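You operate a simulated robot arm through the tools that you are given. There is no shell and no other tool. Be economical: measure what you need, move in short steps, check, and stop when the job is done.

Carry out the task below with a simulated robot arm. There is one attempt and no reset: what you move stays moved.

Task
Test the green probe spool and save its class into the docked thermostat.
Fine: test it on the probe tester, switch the setter on, turn the probe dial to the mark nearest the reading, press SAVE once, switch off, return the spool to its pocket. The thermostat stays docked.

Only the result counts: the job must be done as asked and must still hold three seconds after the hand-in. Knocking over, shifting, dropping, spilling or breaking anything else fails it.

Robot
A 7-joint arm with a two-finger parallel gripper, fixed in place. Base frame: the origin is at the foot of the arm, x ahead of it, y to its left, z up; the work surface is at about z = 0.85. Lengths are in m, angles in degrees, forces in N, time in s.
With the tool pointing down near the work surface it reaches from about 0.3 to 0.7 m from the base axis. Its first joint turns from -66.0 to 66.0 degrees. Payload 1.57 kg.
The TCP is the grasp point between the finger pads, 0.03 m short of the fingertips. In the tool frame z runs along the fingers and y along their closing line. The gripper opens to 0.11 m. The fingers are 0.024 m wide and 0.012 m thick; the gripper's body (0.048 by 0.112 m) begins 0.078 m behind the TCP.
Orientation is told as [roll, pitch, yaw] about the base's x, y, z axes, in that order, counted from this pose: with the fingers straight down and closing along the base's y, the tool's x points along the base's -x, its y along +y and its z along -z.

Tools
- The arm moves only by the tool servo_tool. Its argument "series" is a list of rows, each a list of 7 numbers: the shift along the tool's x, y, z in units of 40 mm (1.0 is 40 mm), then the turn, a rotation vector about the tool's x, y, z in units of 5 degrees (1.0 is 5 degrees), then the finger opening in m, from 0 to 0.11. In form: [[tx, ty, tz, ax, ay, az, jaw], ...]. A call has 1 to 8 rows; each row shifts and turns the commanded pose from where the row before left it, along the tool's axes as they then stand. A call with a number of a shift or a turn outside -1 to 1 is refused whole. Rows are played at 5 a second. More than 0.05 m and 8.6 degrees between two rows, or a gripper value outside its range, and nothing of the call is played. Where a pose cannot be reached the arm comes as near as it can. A force on the tool above 70 N (or 10 N above the force at the start of the call, whichever is more), or a blocked arm, ends the call early, and 0.2 s more pass. Each finger travels about 0.108 m/s and halts on what it meets, pressing with about 37 N; the grip force reading is that of the motor and also rises with nothing between the fingers. The clock runs only during rows and for 0.2 s after the last one: add rows that do not move to give the fingers time. It gives the time, the measured TCP pose, the force on the tool (base axes), the opening and the grip force at its end, in the units of the frame above (readings bear some noise), and new pictures: "show" is both (left out), scene, wrist or none.
- Cameras (640 x 400 px; columns grow to the right, rows downward): "scene" is fixed at [0.1737, -0.3959, 1.4043]; the picture's right is [0.70, -0.71, 0.00], its down [-0.40, -0.40, -0.82] and it looks along [0.59, 0.58, -0.57] (base axes); focal length 281 px, centre (320, 200). "wrist" rides on the gripper at [-0.036, 0, -0.08] in the tool frame; the picture's right is [0.00, -1.00, 0.00], its down [0.97, 0.00, -0.24] and it looks along [0.24, 0.00, 0.97] (tool axes); focal length 218 px, centre (320, 200). There is no depth. A picture from a camera that has moved, and an enlarged one, comes with that camera's place and axes in the base frame and with its lens.
- close_up(camera, box): a new picture of the part [left, top, right, bottom] of that camera's present view, enlarged. No time passes.
- job_done(): hands the job in; it is judged then, once.

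Go step by step. Nothing tells you positions but the pictures and the camera data: compare them with the known pose of the tool, close in by small moves and look again before you grip or let go. The budget is 120 turns and 150 pictures, counting those below and the enlarged ones. Unless the task says otherwise, let go and move clear before handing in, and close with one line.

The tools are called after "Request:" by a JSON object that holds its "op" and its "data". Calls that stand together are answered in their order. servo_tool: Moves the arm, as the interface text tells. Its arguments: {"type":"object","properties":{"series":{"type":"array","items":{"type":"array","items":{"type":"number"}}},"show":{"type":"string","enum":["both","scene","wrist","none"]}},"required":["series"]} The other tools are called the same way: close_up (camera, box) takes an enlarged picture of a part of a camera's view; job_done () hands the job in.

At the start:

```text
clock: 0.0
ee_pos: [0.4084, -0.1219, 1.2452]
tool_rot: [0.1, 0.0, 0.0]
ft_force: [-0.3, -0.5, -0.1]
gripper_width: 0.1101
finger_force: 0.0
```

scene: 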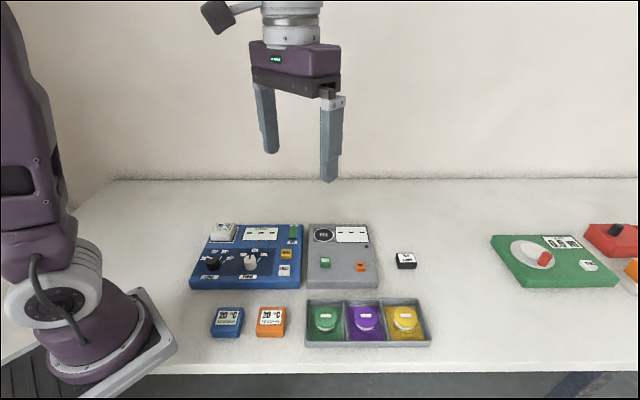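
wrist: 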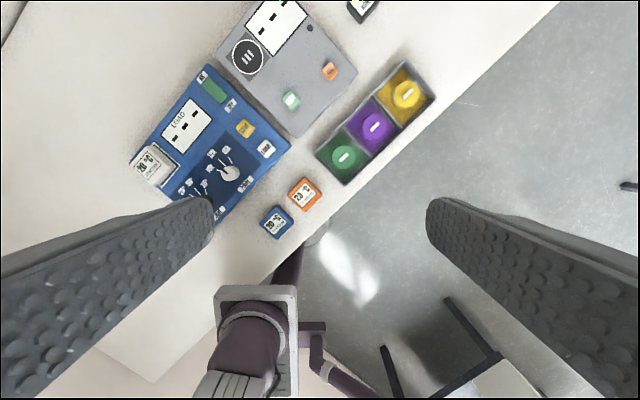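

I see a blue setter panel with a docked thermostat, a grey probe tester, and a tray with green, purple and yellow spools. I'll zoom in first.

Request:
{"op": "close_up", "data": {"camera": "scene", "box": [180, 210, 310, 300]}}

Request:
{"op": "close_up", "data": {"camera": "scene", "box": [300, 215, 440, 350]}}

Request:
{"op": "close_up", "data": {"camera": "wrist", "box": [120, 50, 300, 240]}}

Request:
{"op": "close_up", "data": {"camera": "wrist", "box": [210, 0, 450, 190]}}

```text
4.44 times, centred on (245, 255) of scene
camera zoom: at [0.1737, -0.3959, 1.4043], right [0.7, -0.71, 0.0], down [-0.4, -0.4, -0.82], along [0.59, 0.58, -0.57], focal length 1250 px, centre (653, -44)
```

zoom: 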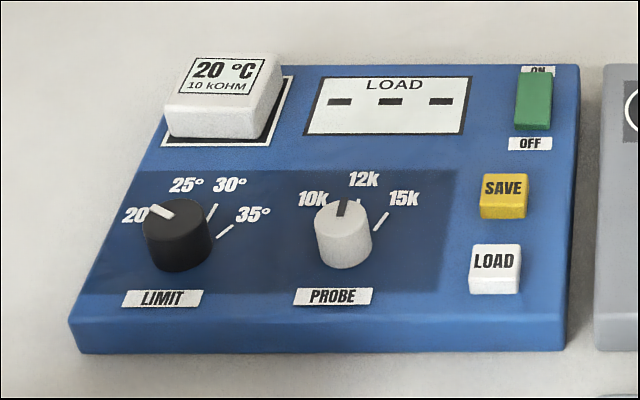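

```text
2.96 times, centred on (370, 282) of scene
camera zoom: at [0.1737, -0.3959, 1.4043], right [0.7, -0.71, 0.0], down [-0.4, -0.4, -0.82], along [0.59, 0.58, -0.57], focal length 834 px, centre (172, -44)
```

zoom: 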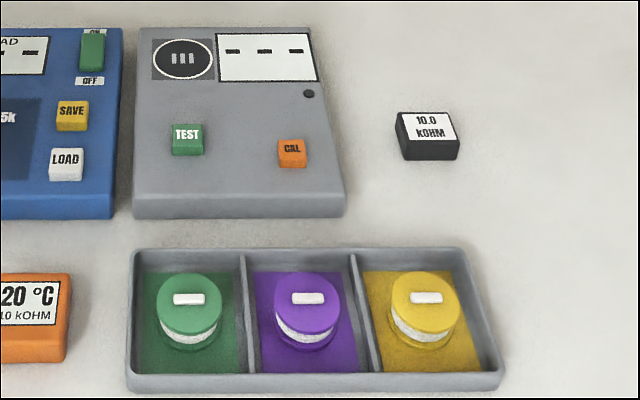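

```text
2.11 times, centred on (210, 145) of wrist
camera zoom: at [0.4444, -0.1199, 1.3249], right [0.0, -1.0, 0.0], down [-0.97, 0.0, 0.24], along [-0.24, 0.0, -0.97], focal length 460 px, centre (552, 316)
```

zoom: 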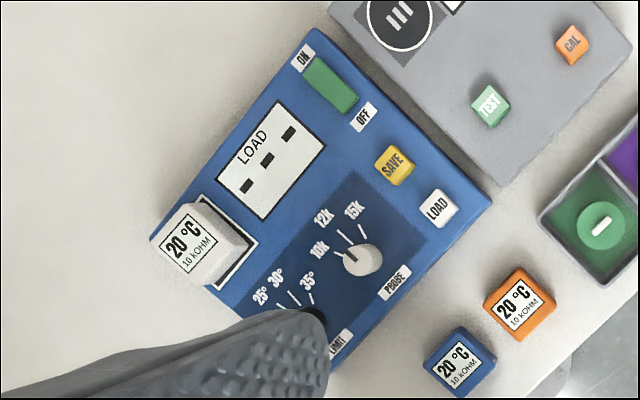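

```text
2.11 times, centred on (330, 95) of wrist
camera zoom: at [0.4444, -0.1199, 1.3249], right [0.0, -1.0, 0.0], down [-0.97, 0.0, 0.24], along [-0.24, 0.0, -0.97], focal length 460 px, centre (299, 421)
```

zoom: 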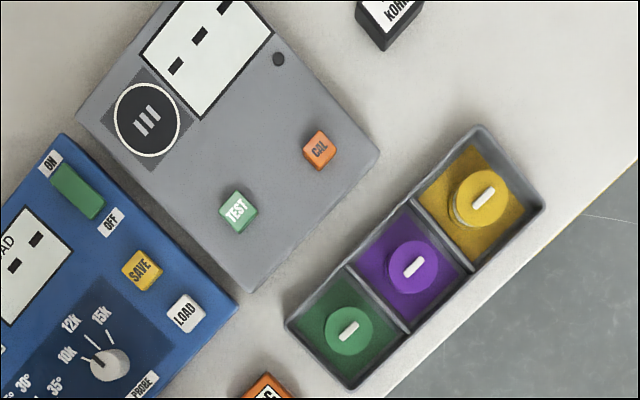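

The table layout sits at 45° to the base. I estimate the green spool at (0.424, -0.165), the test dock at (0.60, 0.01), TEST at (0.527, -0.066), the dial at (0.394, 0.059), SAVE at (0.477, 0.024) and the switch at (0.544, 0.075). Next I'll move down over the spool for a closer look.

Request:
{"op": "servo_tool", "data": {"series": [[0, -0.22, 0.9, 0, 0, 0, 0.11], [0, -0.22, 0.9, 0, 0, 0, 0.11], [0, -0.22, 0.9, 0, 0, 0, 0.11], [0, -0.22, 0.9, 0, 0, 0, 0.11], [0, -0.22, 0.9, 0, 0, 0, 0.11], [0, 0, 0, 0, 0, 0, 0.11]]}}

```text
clock: 1.4
ee_pos: [0.4094, -0.1645, 1.0639]
tool_rot: [0.0, -0.1, 0.1]
ft_force: [-0.1, 0.0, -0.8]
gripper_width: 0.1101
finger_force: 0.0
camera wrist: at [0.4444, -0.1639, 1.1446], right [0.0, -1.0, 0.0], down [-0.97, 0.0, 0.24], along [-0.24, 0.0, -0.97], focal length 218 px, centre (320, 200)
```

scene: 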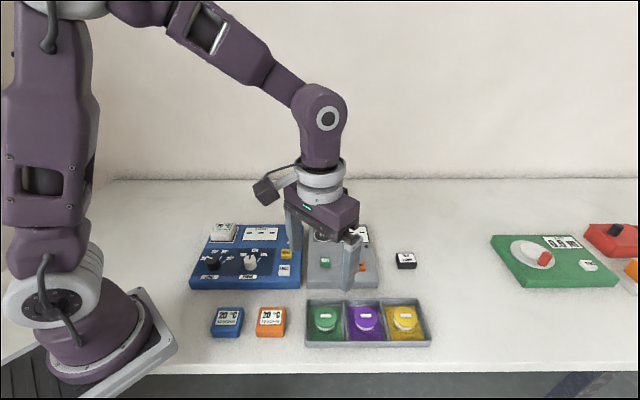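
wrist: 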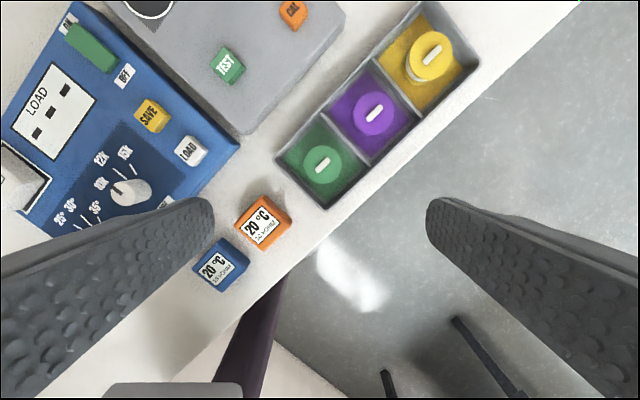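

Request:
{"op": "close_up", "data": {"camera": "wrist", "box": [265, 110, 385, 220]}}

Request:
{"op": "close_up", "data": {"camera": "scene", "box": [300, 290, 370, 350]}}

```text
3.64 times, centred on (325, 165) of wrist
camera zoom: at [0.4444, -0.1639, 1.1446], right [0.0, -1.0, 0.0], down [-0.97, 0.0, 0.24], along [-0.24, 0.0, -0.97], focal length 794 px, centre (302, 327)
```

zoom: 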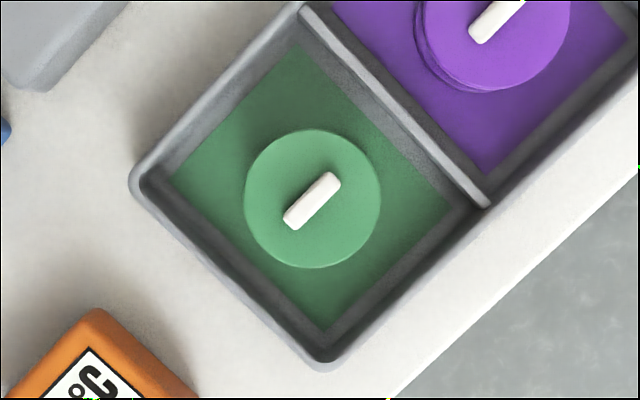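

```text
6.67 times, centred on (335, 320) of scene
camera zoom: at [0.1737, -0.3959, 1.4043], right [0.7, -0.71, 0.0], down [-0.4, -0.4, -0.82], along [0.59, 0.58, -0.57], focal length 1875 px, centre (220, -600)
```

zoom: 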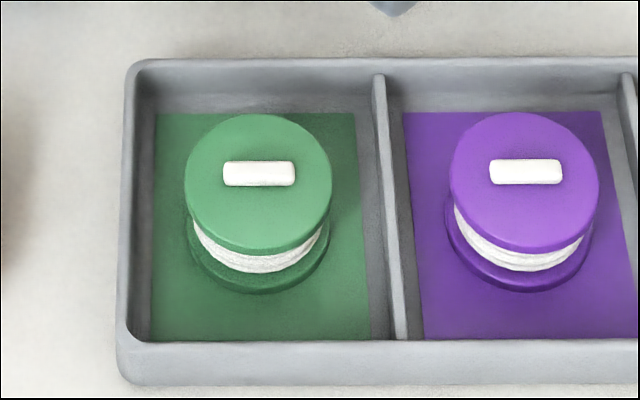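

The spool is about 44 mm across, centred in its pocket at (0.4235, -0.1674) with its top near z 0.887. Closing along base y is diagonal to the pocket, so the fingers have room. I'll hover above it with the jaw at 0.056.

Request:
{"op": "servo_tool", "data": {"series": [[-0.35, -0.07, 0.8, 0, 0, 0, 0.054], [0, 0, 0.8, 0, 0, 0, 0.054], [0, 0, 0.8, 0, 0, 0, 0.054], [0, 0, 0.5, 0, 0, 0, 0.054], [0, 0, 0, 0, 0, 0, 0.054]]}}

```text
clock: 2.6
ee_pos: [0.4239, -0.1668, 0.948]
tool_rot: [0.0, 0.0, -0.1]
ft_force: [1.1, 0.1, -0.6]
gripper_width: 0.0537
finger_force: 0.1
camera wrist: at [0.4586, -0.1658, 1.0277], right [0.0, -1.0, 0.0], down [-0.97, 0.0, 0.24], along [-0.24, 0.0, -0.97], focal length 218 px, centre (320, 200)
```

scene: 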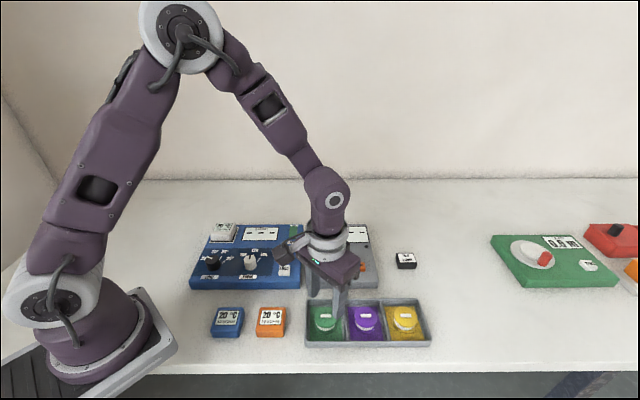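
wrist: 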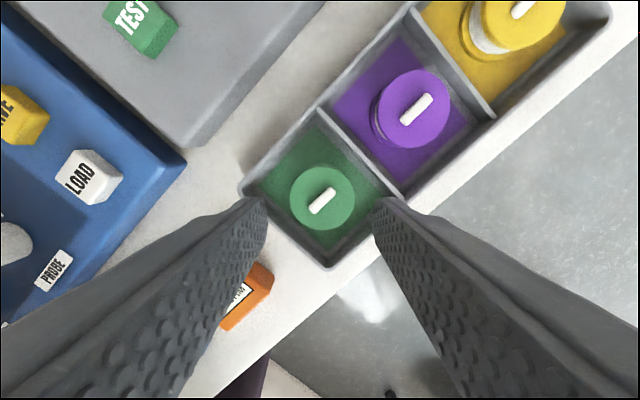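

Alignment looks good, so I'll descend to about z 0.897 and grip.

Request:
{"op": "servo_tool", "data": {"series": [[0, 0, 0.45, 0, 0, 0, 0.054], [0, 0, 0.45, 0, 0, 0, 0.054], [0, 0, 0.36, 0, 0, 0, 0.054], [0, 0, 0, 0, 0, 0, 0.054], [0, 0, 0, 0, 0, 0, 0.035], [0, 0, 0, 0, 0, 0, 0.035]]}}

```text
clock: 4.0
ee_pos: [0.423, -0.1674, 0.8999]
tool_rot: [0.1, 0.0, 0.0]
ft_force: [-0.4, -0.1, -0.1]
gripper_width: 0.0442
finger_force: 36.7
camera wrist: at [0.4588, -0.1668, 0.9786], right [0.0, -1.0, 0.0], down [-0.97, 0.0, 0.24], along [-0.24, 0.0, -0.97], focal length 218 px, centre (320, 200)
```

scene: 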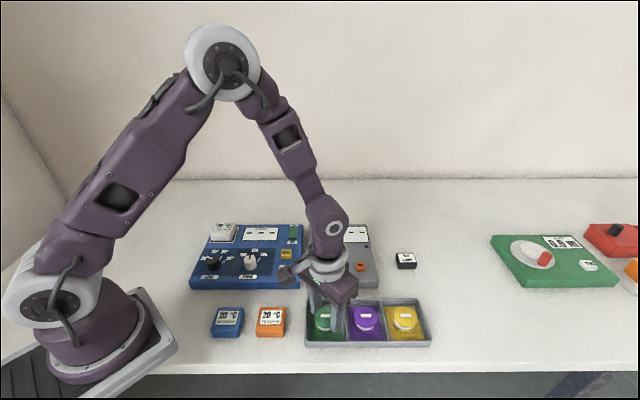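
wrist: 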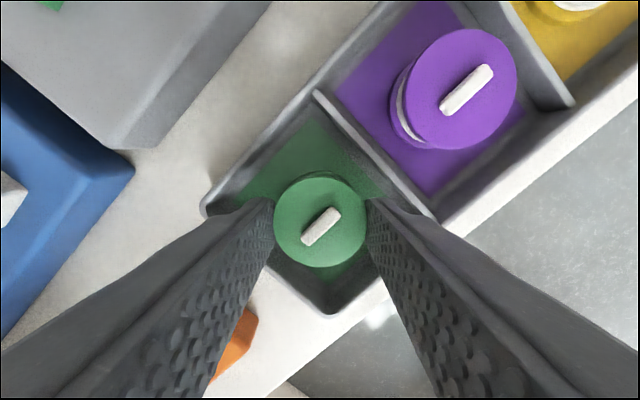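

Gripped at 44 mm, matching the spool. I'll lift and carry it towards the test dock.

Request:
{"op": "servo_tool", "data": {"series": [[0, 0, -0.8, 0, 0, 0, 0.035], [0, 0, -0.9, 0, 0, 0, 0.035], [0, 0, -0.8, 0, 0, 0, 0.035], [-0.8, 0.8, 0, 0, 0, 0, 0.035], [-0.8, 0.8, 0, 0, 0, 0, 0.035], [-0.8, 0.8, 0, 0, 0, 0, 0.035], [-0.8, 0.8, 0, 0, 0, 0, 0.035], [-0.5, 0.8, 0, 0, 0, 0, 0.035]]}}

```text
clock: 5.8
ee_pos: [0.5712, -0.0058, 0.9979]
tool_rot: [0.0, 0.0, 0.0]
ft_force: [-0.3, 0.6, -0.3]
gripper_width: 0.0442
finger_force: 36.8
camera wrist: at [0.6058, -0.0058, 1.0787], right [0.0, -1.0, 0.0], down [-0.97, 0.0, 0.24], along [-0.24, 0.0, -0.97], focal length 218 px, centre (320, 200)
```

scene: 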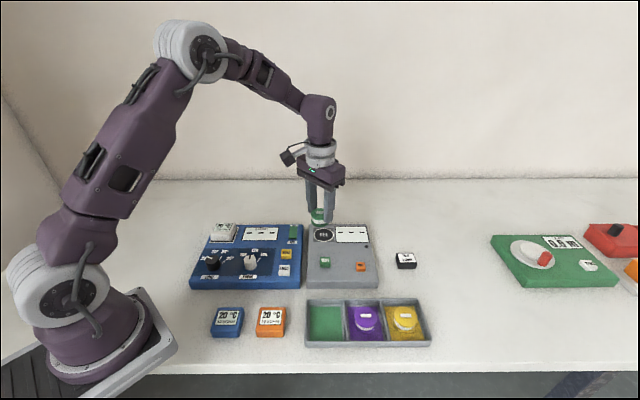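
wrist: 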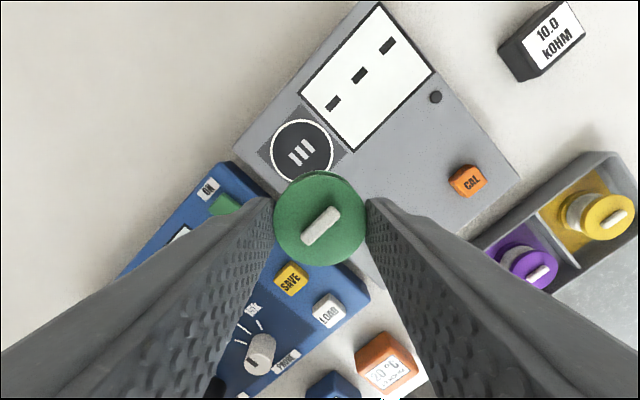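

Request:
{"op": "close_up", "data": {"camera": "wrist", "box": [230, 80, 390, 190]}}

Request:
{"op": "close_up", "data": {"camera": "scene", "box": [290, 200, 390, 290]}}

```text
3.64 times, centred on (310, 135) of wrist
camera zoom: at [0.6058, -0.0058, 1.0787], right [0.0, -1.0, 0.0], down [-0.97, 0.0, 0.24], along [-0.24, 0.0, -0.97], focal length 794 px, centre (356, 436)
```

zoom: 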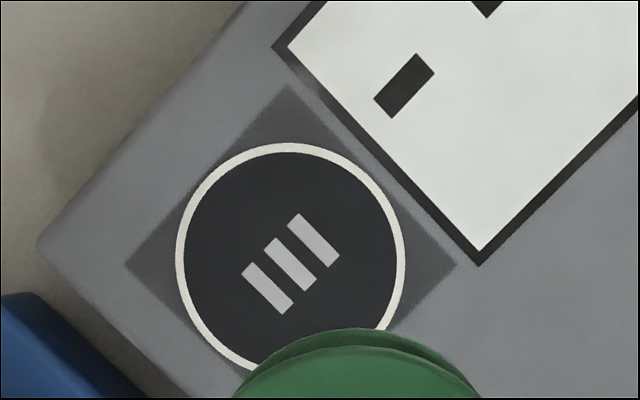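

```text
4.44 times, centred on (340, 245) of scene
camera zoom: at [0.1737, -0.3959, 1.4043], right [0.7, -0.71, 0.0], down [-0.4, -0.4, -0.82], along [0.59, 0.58, -0.57], focal length 1250 px, centre (231, 0)
```

zoom: 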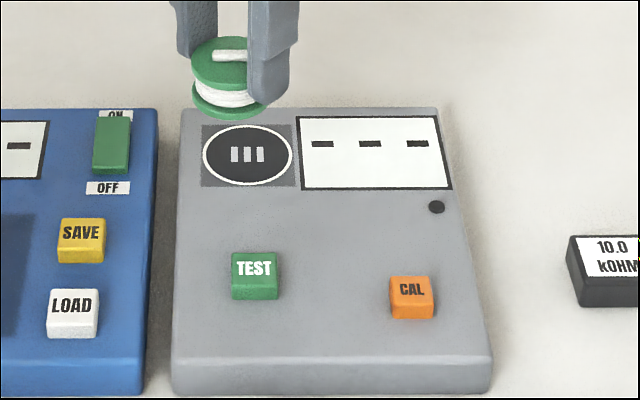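

The dock centre is at (0.600, 0.010) with its surface near z 0.88. I'll move above it and come down to about 0.94.

Request:
{"op": "servo_tool", "data": {"series": [[-0.72, 0.395, 0, 0, 0, 0, 0.035], [0, 0, 0.5, 0, 0, 0, 0.035], [0, 0, 0.5, 0, 0, 0, 0.035], [0, 0, 0.3, 0, 0, 0, 0.035], [0, 0, 0, 0, 0, 0, 0.035]]}}

Request:
{"op": "close_up", "data": {"camera": "scene", "box": [290, 190, 370, 250]}}

```text
clock: 7.0
ee_pos: [0.5997, 0.0083, 0.9466]
tool_rot: [0.0, 0.0, 0.0]
ft_force: [0.0, 0.1, 0.1]
gripper_width: 0.0444
finger_force: 37.3
camera wrist: at [0.6354, 0.0099, 1.0267], right [0.0, -1.0, 0.0], down [-0.97, 0.0, 0.24], along [-0.24, 0.0, -0.97], focal length 218 px, centre (320, 200)
```

scene: 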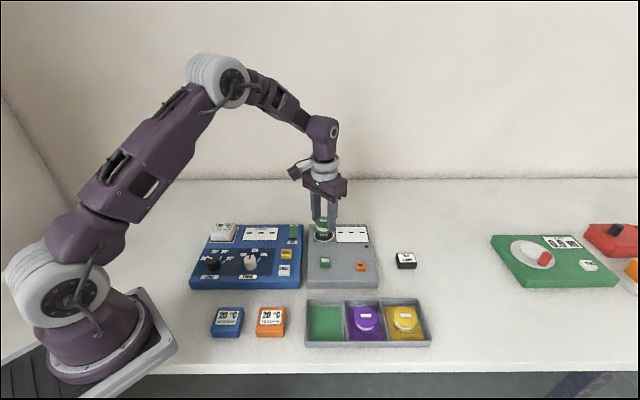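
wrist: 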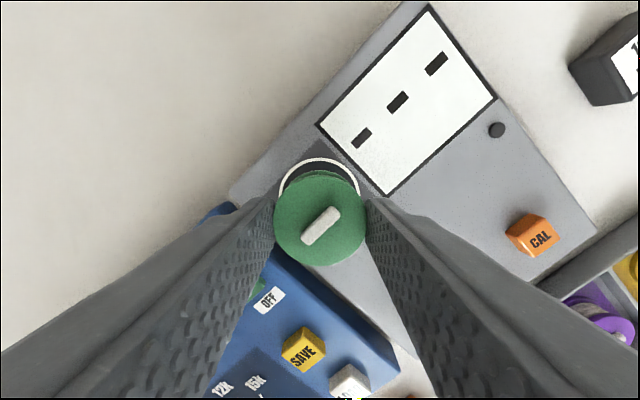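

```text
6.67 times, centred on (330, 220) of scene
camera zoom: at [0.1737, -0.3959, 1.4043], right [0.7, -0.71, 0.0], down [-0.4, -0.4, -0.82], along [0.59, 0.58, -0.57], focal length 1875 px, centre (253, 67)
```

zoom: 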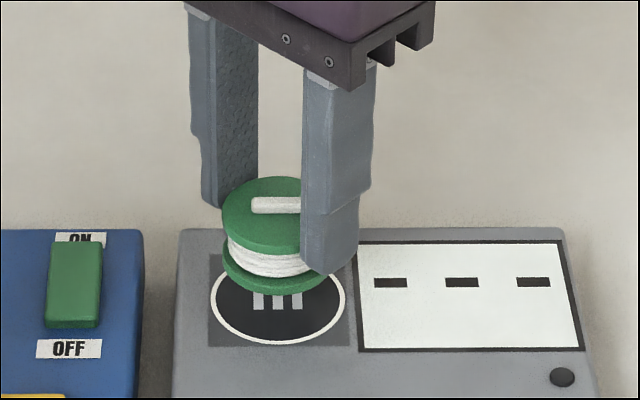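

Request:
{"op": "servo_tool", "data": {"series": [[0, 0, 0.15, 0, 0, 0, 0.035], [0, 0, 0.15, 0, 0, 0, 0.035], [0, 0, 0, 0, 0, 0, 0.035]], "show": "none"}}

Request:
{"op": "close_up", "data": {"camera": "scene", "box": [290, 190, 370, 250]}}

```text
clock: 7.8
ee_pos: [0.5999, 0.0075, 0.9354]
tool_rot: [0.0, -0.1, 0.0]
ft_force: [-0.2, 0.5, -0.4]
gripper_width: 0.0444
finger_force: 36.9
```

```text
6.67 times, centred on (330, 220) of scene
camera zoom: at [0.1737, -0.3959, 1.4043], right [0.7, -0.71, 0.0], down [-0.4, -0.4, -0.82], along [0.59, 0.58, -0.57], focal length 1875 px, centre (253, 67)
```

zoom: 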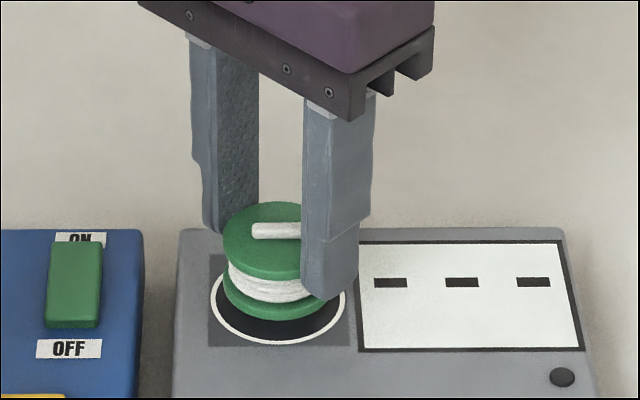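

Request:
{"op": "servo_tool", "data": {"series": [[-0.02, -0.02, 0.12, 0, 0, 0, 0.035], [0, 0, 0.03, 0, 0, 0, 0.035], [0, 0, 0, 0, 0, 0, 0.035]], "show": "none"}}

Request:
{"op": "close_up", "data": {"camera": "scene", "box": [290, 190, 370, 250]}}

```text
clock: 8.6
ee_pos: [0.6004, 0.007, 0.9286]
tool_rot: [0.0, 0.0, -0.1]
ft_force: [0.1, 0.4, 0.1]
gripper_width: 0.0446
finger_force: 37.0
```

```text
6.67 times, centred on (330, 220) of scene
camera zoom: at [0.1737, -0.3959, 1.4043], right [0.7, -0.71, 0.0], down [-0.4, -0.4, -0.82], along [0.59, 0.58, -0.57], focal length 1875 px, centre (253, 67)
```

zoom: 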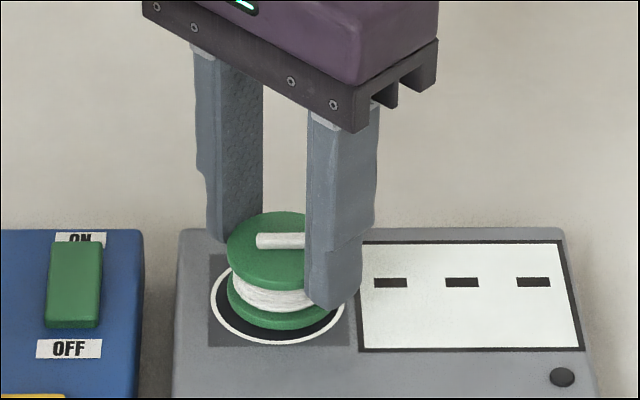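

Request:
{"op": "servo_tool", "data": {"series": [[0, 0, 0.03, 0, 0, 0, 0.035], [0, 0, 0.025, 0, 0, 0, 0.035], [0, 0, 0, 0, 0, 0, 0.035]], "show": "none"}}

Request:
{"op": "close_up", "data": {"camera": "scene", "box": [290, 190, 370, 250]}}

```text
clock: 9.4
ee_pos: [0.6002, 0.008, 0.9253]
tool_rot: [0.0, 0.0, 0.0]
ft_force: [-0.3, -1.4, -0.4]
gripper_width: 0.0444
finger_force: 37.0
```

```text
6.67 times, centred on (330, 220) of scene
camera zoom: at [0.1737, -0.3959, 1.4043], right [0.7, -0.71, 0.0], down [-0.4, -0.4, -0.82], along [0.59, 0.58, -0.57], focal length 1875 px, centre (253, 67)
```

zoom: 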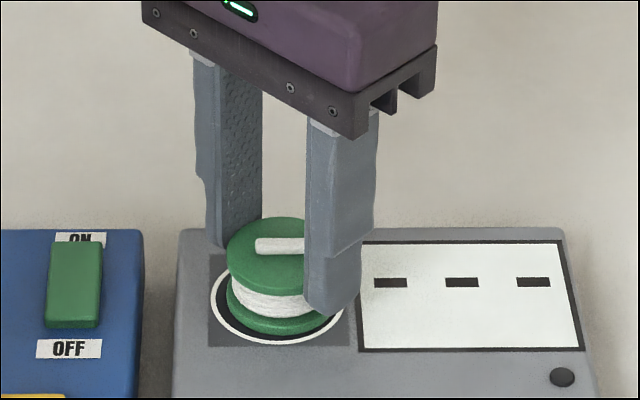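

Request:
{"op": "servo_tool", "data": {"series": [[0, 0, 0.025, 0, 0, 0, 0.035], [0, 0, 0, 0, 0, 0, 0.035]], "show": "none"}}

```text
clock: 10.0
ee_pos: [0.601, 0.0079, 0.9245]
tool_rot: [0.1, 0.0, 0.0]
ft_force: [-0.3, 0.2, -1.4]
gripper_width: 0.0445
finger_force: 37.6
```

Request:
{"op": "servo_tool", "data": {"series": [[0, 0, 0.025, 0, 0, 0, 0.035], [0, 0, 0, 0, 0, 0, 0.035]], "show": "none"}}

Request:
{"op": "close_up", "data": {"camera": "scene", "box": [290, 190, 370, 250]}}

```text
clock: 10.6
ee_pos: [0.6007, 0.0074, 0.9249]
tool_rot: [0.0, 0.0, 0.1]
ft_force: [-0.8, -0.6, 9.6]
gripper_width: 0.0443
finger_force: 37.0
```

```text
6.67 times, centred on (330, 220) of scene
camera zoom: at [0.1735, -0.3959, 1.4043], right [0.7, -0.71, 0.0], down [-0.4, -0.4, -0.82], along [0.59, 0.58, -0.57], focal length 1875 px, centre (253, 67)
```

zoom: 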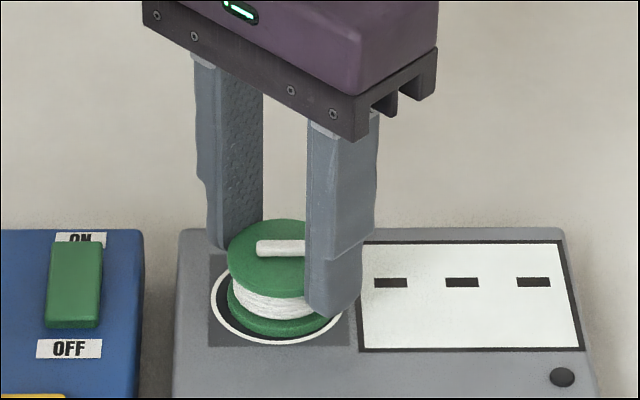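

Contact is made at 9.6 N, so the spool is seated. I'll release it and rise.

Request:
{"op": "servo_tool", "data": {"series": [[0, 0, -0.02, 0, 0, 0, 0.06], [0, 0, 0, 0, 0, 0, 0.06], [0, 0, -0.6, 0, 0, 0, 0.06], [0, 0, -0.8, 0, 0, 0, 0.06], [0.4, 0, -0.6, 0, 0, 0, 0.03], [0.6, -0.6, 0, 0, 0, 0, 0.01], [0.6, -0.6, 0, 0, 0, 0, 0], [0, 0, 0, 0, 0, 0, 0]]}}

Request:
{"op": "close_up", "data": {"camera": "scene", "box": [290, 200, 390, 290]}}

```text
clock: 12.4
ee_pos: [0.5367, -0.0421, 1.0043]
tool_rot: [-0.1, 0.0, 0.0]
ft_force: [-0.2, 0.2, -0.8]
gripper_width: 0.0001
finger_force: 21.3
camera wrist: at [0.5718, -0.0397, 1.0845], right [0.0, -1.0, 0.0], down [-0.97, 0.0, 0.24], along [-0.24, 0.0, -0.97], focal length 218 px, centre (320, 200)
```

scene: 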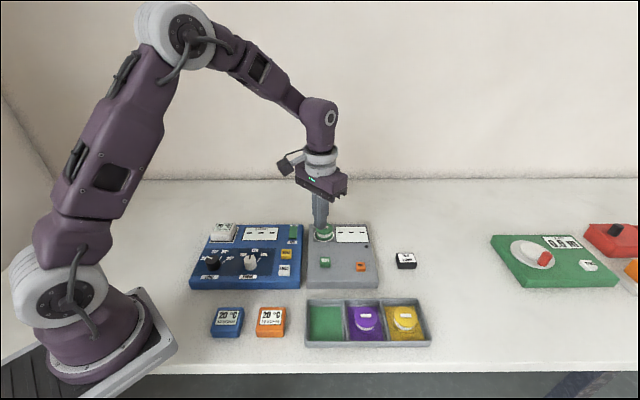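
wrist: 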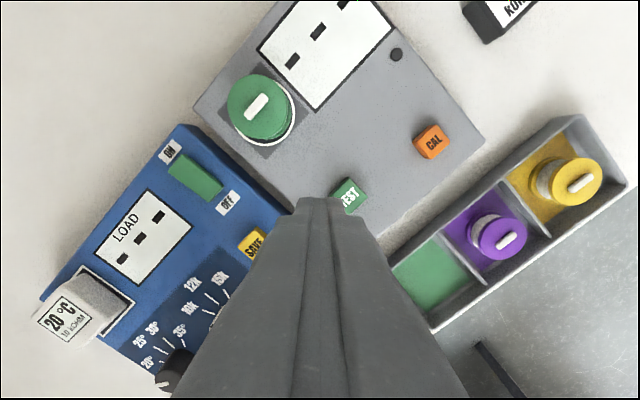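

```text
4.44 times, centred on (340, 245) of scene
camera zoom: at [0.1736, -0.3959, 1.4043], right [0.7, -0.71, 0.0], down [-0.4, -0.4, -0.82], along [0.59, 0.58, -0.57], focal length 1250 px, centre (231, 0)
```

zoom: 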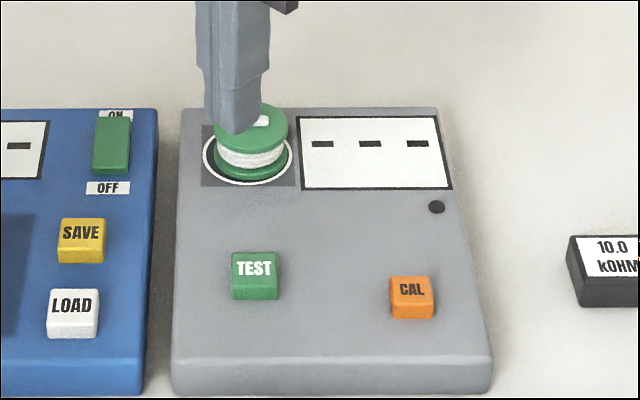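

The spool is docked. TEST is at (0.531, -0.063) with its top near z 0.891, so I'll move above it.

Request:
{"op": "servo_tool", "data": {"series": [[0.125, -0.57, 0, 0, 0, 0, 0], [0, 0, 0.8, 0, 0, 0, 0], [0, 0, 0.8, 0, 0, 0, 0], [0, 0, 0, 0, 0, 0, 0]], "show": "wrist"}}

Request:
{"op": "close_up", "data": {"camera": "scene", "box": [290, 200, 390, 290]}}

```text
clock: 13.4
ee_pos: [0.5314, -0.063, 0.9399]
tool_rot: [0.0, 0.0, 0.1]
ft_force: [-0.1, -0.3, -0.2]
gripper_width: 0.0001
finger_force: 21.6
camera wrist: at [0.5669, -0.0622, 1.0211], right [0.0, -1.0, 0.0], down [-0.97, 0.0, 0.24], along [-0.24, 0.0, -0.97], focal length 218 px, centre (320, 200)
```

wrist: 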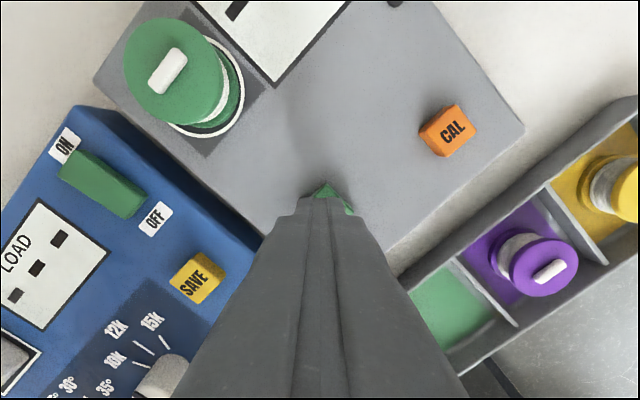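

```text
4.44 times, centred on (340, 245) of scene
camera zoom: at [0.1737, -0.3959, 1.4043], right [0.7, -0.71, 0.0], down [-0.4, -0.4, -0.82], along [0.59, 0.58, -0.57], focal length 1250 px, centre (231, 0)
```

zoom: 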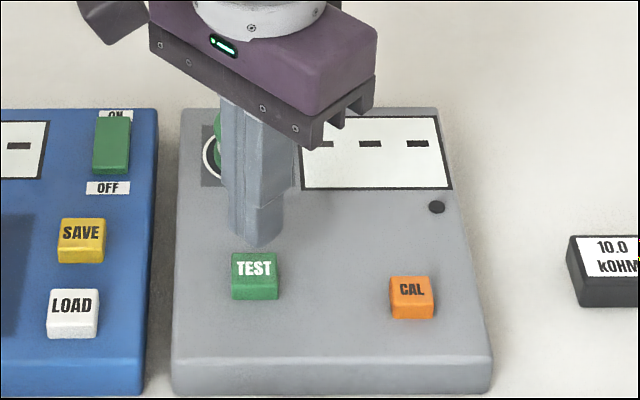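

Request:
{"op": "servo_tool", "data": {"series": [[0, -0.05, 0.3, 0, 0, 0, 0], [0, 0, 0.1, 0, 0, 0, 0], [0, 0, 0, 0, 0, 0, 0]], "show": "none"}}

Request:
{"op": "close_up", "data": {"camera": "scene", "box": [290, 200, 390, 290]}}

```text
clock: 14.2
ee_pos: [0.5317, -0.0652, 0.9254]
tool_rot: [0.1, 0.0, 0.1]
ft_force: [0.8, 0.9, 0.1]
gripper_width: 0.0001
finger_force: 21.5
```

```text
4.44 times, centred on (340, 245) of scene
camera zoom: at [0.1737, -0.3959, 1.4043], right [0.7, -0.71, 0.0], down [-0.4, -0.4, -0.82], along [0.59, 0.58, -0.57], focal length 1250 px, centre (231, 0)
```

zoom: 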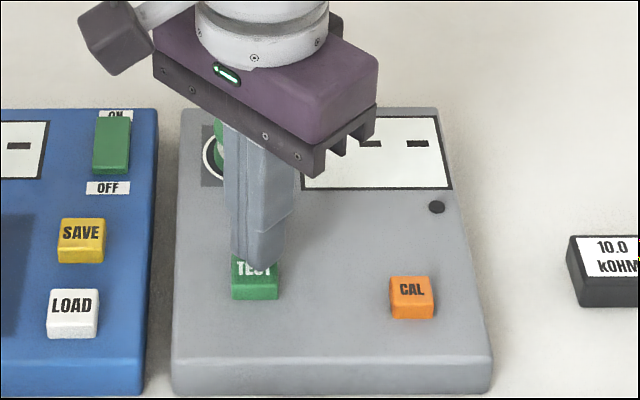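

Request:
{"op": "servo_tool", "data": {"series": [[0.03, -0.02, 0.06, 0, 0, 0, 0], [0, 0, 0.05, 0, 0, 0, 0], [0, 0, 0.05, 0, 0, 0, 0]], "show": "none"}}

Request:
{"op": "close_up", "data": {"camera": "scene", "box": [290, 200, 390, 290]}}

```text
clock: 15.0
ee_pos: [0.5302, -0.0667, 0.9185]
tool_rot: [0.0, 0.0, 0.0]
ft_force: [-1.3, -1.5, 1.4]
gripper_width: 0.0001
finger_force: 21.4
```

```text
4.44 times, centred on (340, 245) of scene
camera zoom: at [0.1736, -0.3959, 1.4043], right [0.7, -0.71, 0.0], down [-0.4, -0.4, -0.82], along [0.59, 0.58, -0.57], focal length 1250 px, centre (231, 0)
```

zoom: 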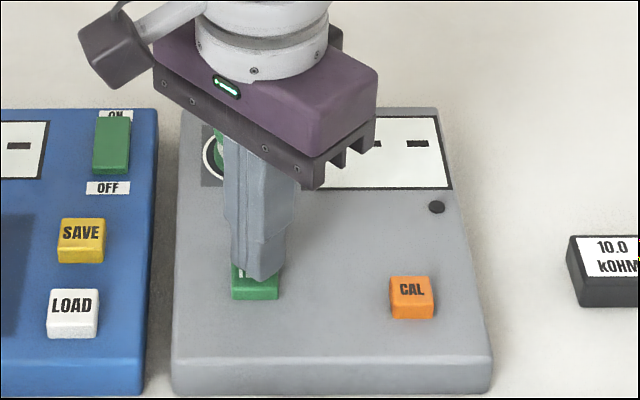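

Request:
{"op": "servo_tool", "data": {"series": [[0, 0, 0.05, 0, 0, 0, 0], [0, 0, 0.05, 0, 0, 0, 0]], "show": "none"}}

Request:
{"op": "close_up", "data": {"camera": "scene", "box": [290, 200, 390, 290]}}

```text
clock: 15.6
ee_pos: [0.53, -0.0664, 0.9158]
tool_rot: [0.0, 0.0, 0.0]
ft_force: [-0.9, -1.5, 7.6]
gripper_width: 0.0002
finger_force: 21.0
```

```text
4.44 times, centred on (340, 245) of scene
camera zoom: at [0.1735, -0.3959, 1.4043], right [0.7, -0.71, 0.0], down [-0.4, -0.4, -0.82], along [0.59, 0.58, -0.57], focal length 1250 px, centre (231, 0)
```

zoom: 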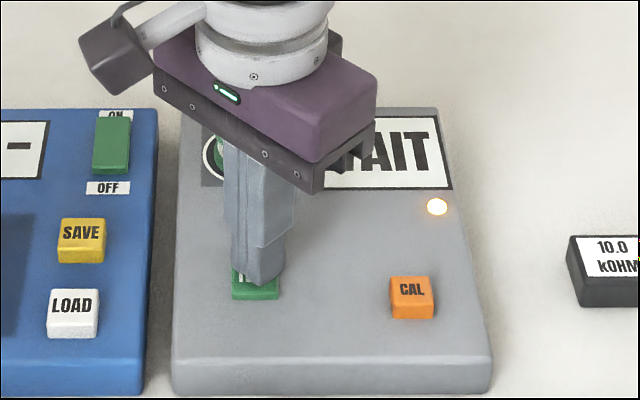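

TEST registered: the display says WAIT and the lamp is lit. I'll rise and wait for the reading.

Request:
{"op": "servo_tool", "data": {"series": [[0, 0, -0.6, 0, 0, 0, 0], [0, 0, -0.8, 0, 0, 0, 0], [0, 0, -0.6, 0, 0, 0, 0], [0.8, 0, 0, 0, 0, 0, 0], [0.8, 0, 0, 0, 0, 0, 0], [0, 0, 0, 0, 0, 0, 0], [0, 0, 0, 0, 0, 0, 0], [0, 0, 0, 0, 0, 0, 0]], "show": "wrist"}}

Request:
{"op": "close_up", "data": {"camera": "scene", "box": [290, 200, 390, 290]}}

```text
clock: 17.4
ee_pos: [0.4664, -0.0669, 0.9935]
tool_rot: [0.0, 0.0, 0.0]
ft_force: [0.8, 0.3, -1.0]
gripper_width: 0.0
finger_force: 21.4
camera wrist: at [0.5019, -0.0659, 1.074], right [0.0, -1.0, 0.0], down [-0.97, 0.0, 0.24], along [-0.24, 0.0, -0.97], focal length 218 px, centre (320, 200)
```

wrist: 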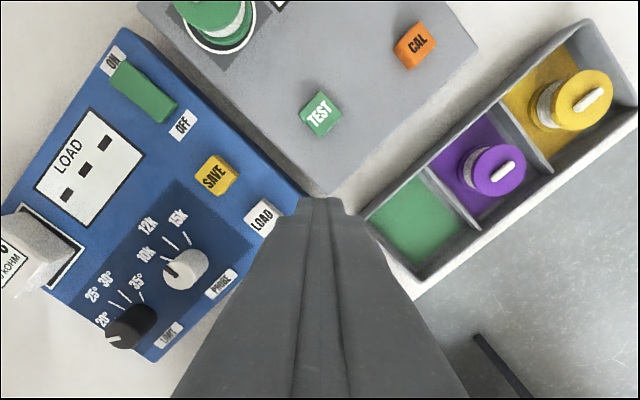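

```text
4.44 times, centred on (340, 245) of scene
camera zoom: at [0.1737, -0.3959, 1.4043], right [0.7, -0.71, 0.0], down [-0.4, -0.4, -0.82], along [0.59, 0.58, -0.57], focal length 1250 px, centre (231, 0)
```

zoom: 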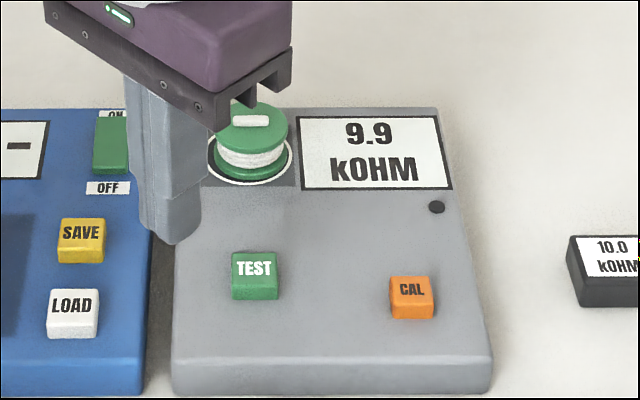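

The reading is 9.9 kOhm, so the class is 10k. Now I'll check the setter dial closely.

Request:
{"op": "close_up", "data": {"camera": "wrist", "box": [60, 190, 260, 350]}}

Request:
{"op": "close_up", "data": {"camera": "scene", "box": [195, 240, 275, 290]}}

```text
2.50 times, centred on (160, 270) of wrist
camera zoom: at [0.5019, -0.0659, 1.074], right [0.0, -1.0, 0.0], down [-0.97, 0.0, 0.24], along [-0.24, 0.0, -0.97], focal length 546 px, centre (720, 25)
```

zoom: 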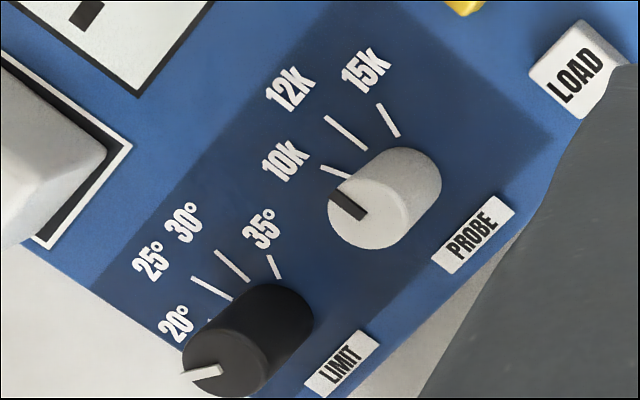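

```text
8.00 times, centred on (235, 265) of scene
camera zoom: at [0.1737, -0.3959, 1.4043], right [0.7, -0.71, 0.0], down [-0.4, -0.4, -0.82], along [0.59, 0.58, -0.57], focal length 2250 px, centre (1000, -320)
```

zoom: 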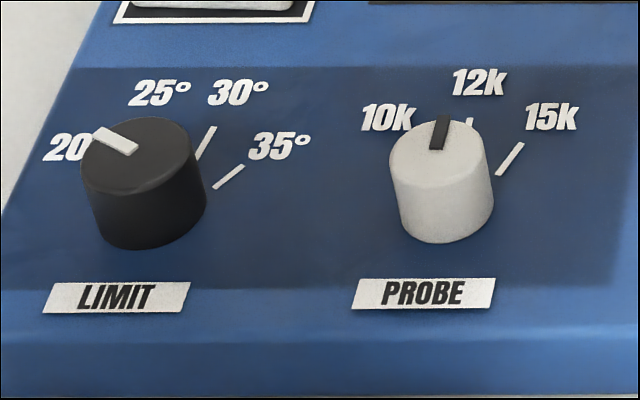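

Request:
{"op": "servo_tool", "data": {"series": [[0.8, 0.77, -0.2, 0, 0, 0, 0], [0.8, 0.77, -0.2, 0, 0, 0, 0], [0.8, 0.77, 0, 0, 0, 0, 0], [0.8, 0.77, 0, 0, 0, 0, 0], [0, 0, 0, 0, 0, 0, 0]], "show": "wrist"}}

Request:
{"op": "close_up", "data": {"camera": "wrist", "box": [240, 60, 400, 190]}}

```text
clock: 18.6
ee_pos: [0.3376, 0.0571, 1.0107]
tool_rot: [0.0, 0.0, 0.0]
ft_force: [-0.6, 0.2, 0.6]
gripper_width: 0.0
finger_force: 21.2
camera wrist: at [0.3728, 0.0589, 1.0907], right [0.0, -1.0, 0.0], down [-0.97, 0.0, 0.24], along [-0.24, 0.0, -0.97], focal length 218 px, centre (320, 200)
```

wrist: 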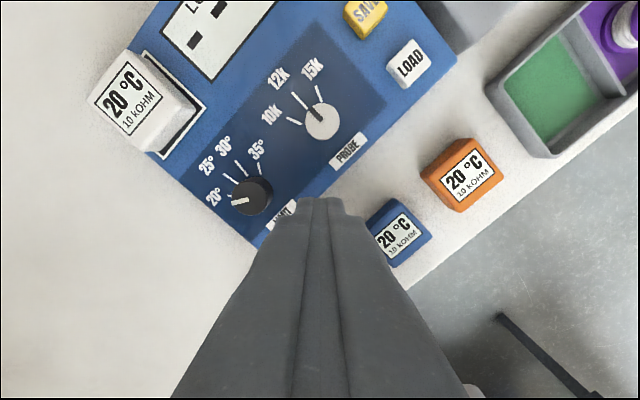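

```text
3.08 times, centred on (320, 125) of wrist
camera zoom: at [0.3728, 0.0589, 1.0907], right [0.0, -1.0, 0.0], down [-0.97, 0.0, 0.24], along [-0.24, 0.0, -0.97], focal length 672 px, centre (320, 431)
```

zoom: 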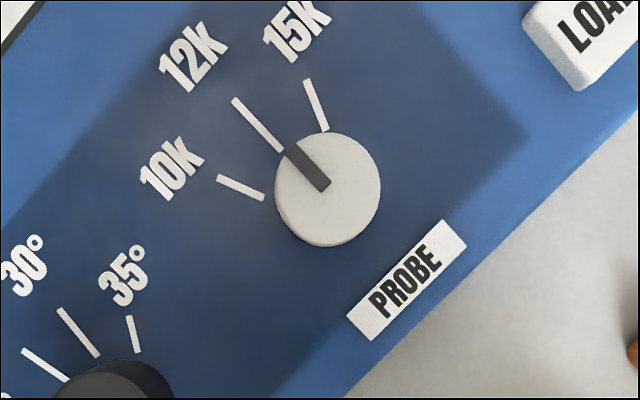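

Request:
{"op": "close_up", "data": {"camera": "wrist", "box": [190, 120, 290, 230]}}

Request:
{"op": "close_up", "data": {"camera": "wrist", "box": [280, 80, 350, 150]}}

```text
3.64 times, centred on (240, 175) of wrist
camera zoom: at [0.3728, 0.0589, 1.0907], right [0.0, -1.0, 0.0], down [-0.97, 0.0, 0.24], along [-0.24, 0.0, -0.97], focal length 794 px, centre (611, 291)
```

zoom: 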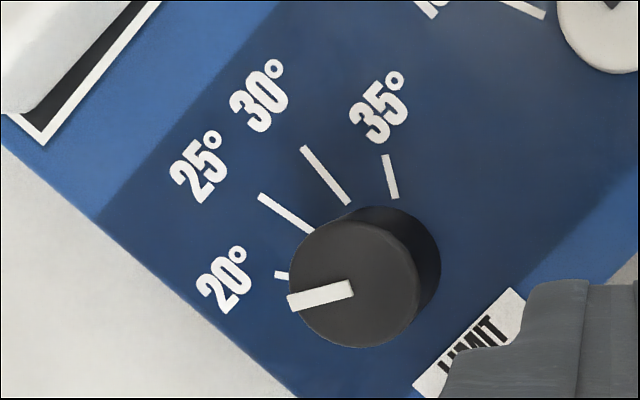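

```text
5.71 times, centred on (315, 115) of wrist
camera zoom: at [0.3728, 0.0589, 1.0907], right [0.0, -1.0, 0.0], down [-0.97, 0.0, 0.24], along [-0.24, 0.0, -0.97], focal length 1247 px, centre (349, 686)
```

zoom: 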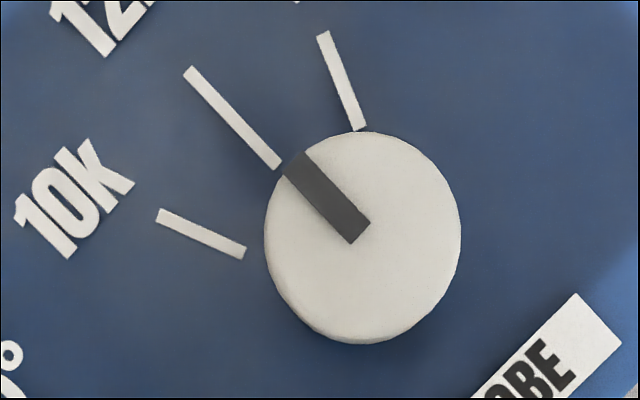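

The probe dial currently points at 12k; judging by how LIMIT points at its own mark, 10k is about 40° counter-clockwise. First I'll look at the power switch from above.

Request:
{"op": "servo_tool", "data": {"series": [[-0.95, 0.11, 0, 0, 0, 0, 0], [-0.95, 0.11, 0, 0, 0, 0, 0], [-0.95, 0.11, 0, 0, 0, 0, 0], [-0.95, 0.11, 0, 0, 0, 0, 0], [0, 0, 0, 0, 0, 0, 0]], "show": "wrist"}}

Request:
{"op": "close_up", "data": {"camera": "wrist", "box": [240, 60, 400, 190]}}

Request:
{"op": "close_up", "data": {"camera": "scene", "box": [260, 210, 320, 250]}}

```text
clock: 19.8
ee_pos: [0.4896, 0.0746, 1.0109]
tool_rot: [0.0, -0.1, 0.0]
ft_force: [0.0, -0.1, 0.2]
gripper_width: 0.0001
finger_force: 21.3
camera wrist: at [0.5248, 0.0741, 1.0908], right [0.0, -1.0, 0.0], down [-0.97, 0.0, 0.24], along [-0.24, 0.0, -0.97], focal length 218 px, centre (320, 200)
```

wrist: 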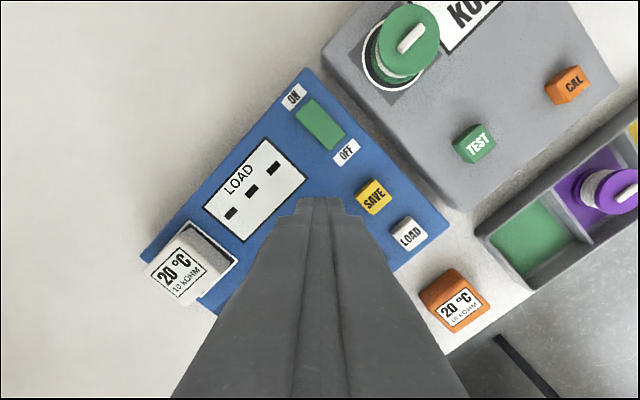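

```text
3.08 times, centred on (320, 125) of wrist
camera zoom: at [0.5248, 0.0741, 1.0908], right [0.0, -1.0, 0.0], down [-0.97, 0.0, 0.24], along [-0.24, 0.0, -0.97], focal length 672 px, centre (320, 431)
```

zoom: 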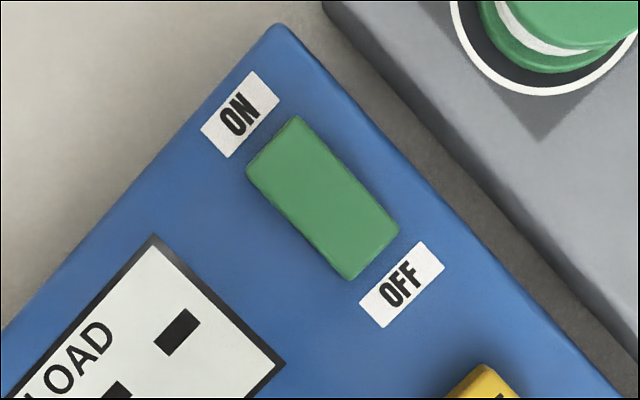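

```text
10.00 times, centred on (290, 230) of scene
camera zoom: at [0.1737, -0.3959, 1.4043], right [0.7, -0.71, 0.0], down [-0.4, -0.4, -0.82], along [0.59, 0.58, -0.57], focal length 2813 px, centre (620, -100)
```

zoom: 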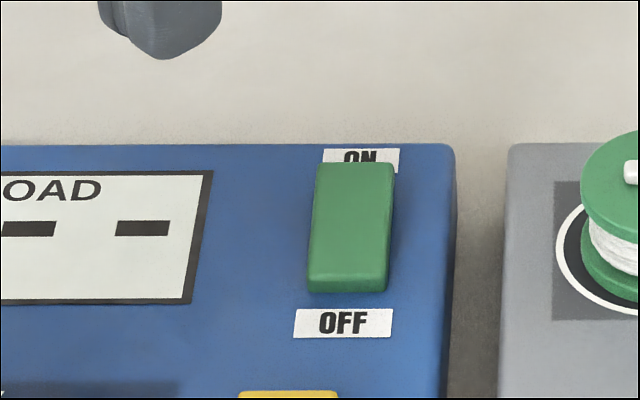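

The switch is a rocker with the OFF end pressed. I'll press the ON end at about (0.5545, 0.084), hovering first.

Request:
{"op": "servo_tool", "data": {"series": [[-0.81, 0.12, 0, 0, 0, 0, 0], [-0.81, 0.12, 0, 0, 0, 0, 0], [0, 0, 0.8, 0, 0, 0, 0], [0, 0, 0.9, 0, 0, 0, 0], [0, 0, 0, 0, 0, 0, 0]], "show": "wrist"}}

Request:
{"op": "close_up", "data": {"camera": "scene", "box": [260, 200, 320, 250]}}

```text
clock: 21.0
ee_pos: [0.5558, 0.0825, 0.9422]
tool_rot: [-0.1, 0.0, 0.0]
ft_force: [-0.2, -0.3, 0.5]
gripper_width: 0.0
finger_force: 21.5
camera wrist: at [0.591, 0.0838, 1.0232], right [0.0, -1.0, 0.0], down [-0.97, 0.0, 0.24], along [-0.24, 0.0, -0.97], focal length 218 px, centre (320, 200)
```

wrist: 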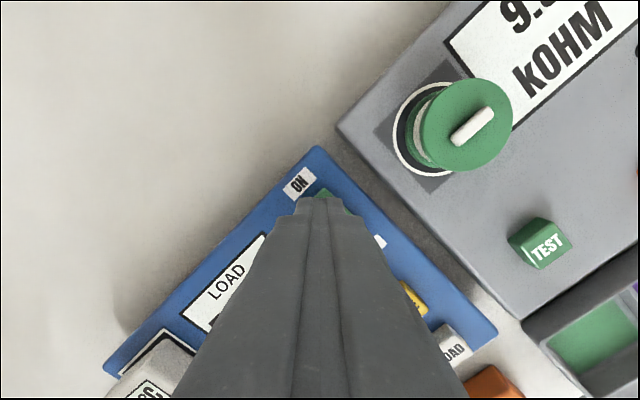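

```text
8.00 times, centred on (290, 225) of scene
camera zoom: at [0.1737, -0.3959, 1.4043], right [0.7, -0.71, 0.0], down [-0.4, -0.4, -0.82], along [0.59, 0.58, -0.57], focal length 2250 px, centre (560, 0)
```

zoom: 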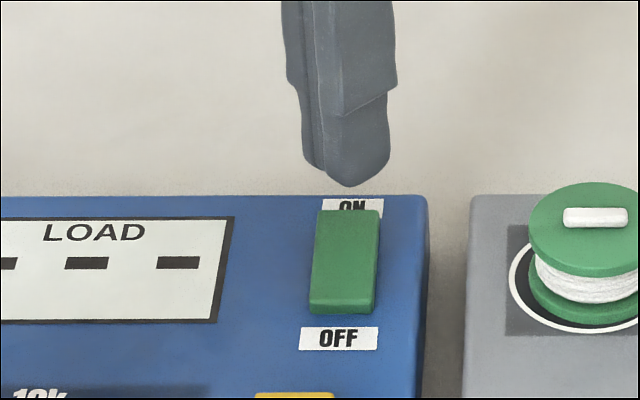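

Request:
{"op": "servo_tool", "data": {"series": [[0.04, -0.04, 0.2, 0, 0, 0, 0], [0, 0, 0.1, 0, 0, 0, 0], [0, 0, 0.1, 0, 0, 0, 0]], "show": "none"}}

Request:
{"op": "close_up", "data": {"camera": "scene", "box": [260, 200, 320, 250]}}

```text
clock: 21.8
ee_pos: [0.554, 0.0812, 0.9247]
tool_rot: [0.0, 0.0, 0.0]
ft_force: [0.2, 0.3, -0.1]
gripper_width: 0.0
finger_force: 21.4
```

```text
8.00 times, centred on (290, 225) of scene
camera zoom: at [0.1737, -0.3959, 1.4043], right [0.7, -0.71, 0.0], down [-0.4, -0.4, -0.82], along [0.59, 0.58, -0.57], focal length 2250 px, centre (560, 0)
```

zoom: 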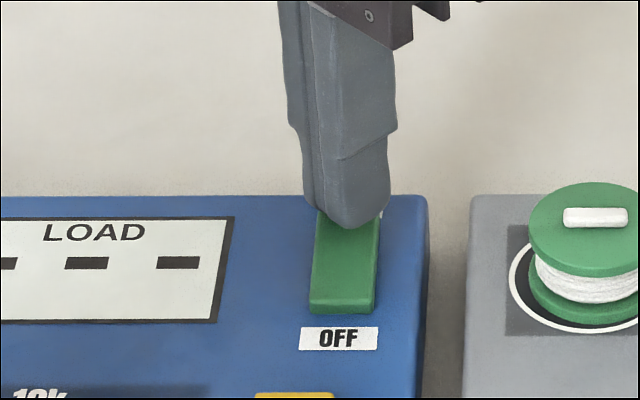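

Request:
{"op": "servo_tool", "data": {"series": [[0, 0, 0.06, 0, 0, 0, 0], [0, 0, 0.06, 0, 0, 0, 0], [0, 0, 0, 0, 0, 0, 0]], "show": "none"}}

Request:
{"op": "close_up", "data": {"camera": "scene", "box": [240, 200, 320, 250]}}

```text
clock: 22.6
ee_pos: [0.5536, 0.0826, 0.922]
tool_rot: [0.0, 0.0, 0.0]
ft_force: [1.0, 0.8, 1.4]
gripper_width: 0.0001
finger_force: 21.3
```

```text
8.00 times, centred on (280, 225) of scene
camera zoom: at [0.1737, -0.3959, 1.4043], right [0.7, -0.71, 0.0], down [-0.4, -0.4, -0.82], along [0.59, 0.58, -0.57], focal length 2250 px, centre (640, 0)
```

zoom: 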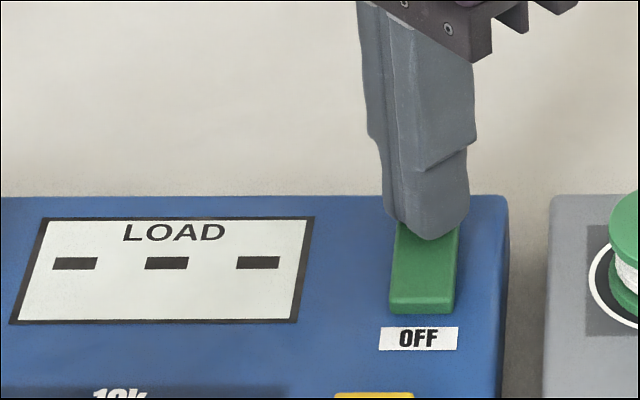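

Request:
{"op": "servo_tool", "data": {"series": [[0, 0, 0.06, 0, 0, 0, 0], [0, 0, 0.06, 0, 0, 0, 0], [0, 0, 0.05, 0, 0, 0, 0]], "show": "none"}}

Request:
{"op": "close_up", "data": {"camera": "scene", "box": [240, 200, 320, 250]}}

```text
clock: 23.4
ee_pos: [0.553, 0.0818, 0.9189]
tool_rot: [0.0, -0.2, 0.0]
ft_force: [-10.6, 0.5, 22.3]
gripper_width: 0.0
finger_force: 21.4
stopped in row 3: the force on the tool passed its limit (the readings are from after the stop); the commanded pose is now the measured one
```

```text
8.00 times, centred on (280, 225) of scene
camera zoom: at [0.173, -0.3959, 1.4044], right [0.7, -0.71, 0.0], down [-0.4, -0.4, -0.82], along [0.59, 0.58, -0.57], focal length 2250 px, centre (640, 0)
```

zoom: 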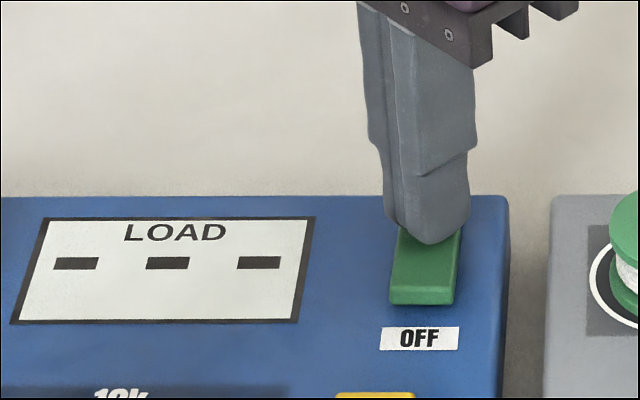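

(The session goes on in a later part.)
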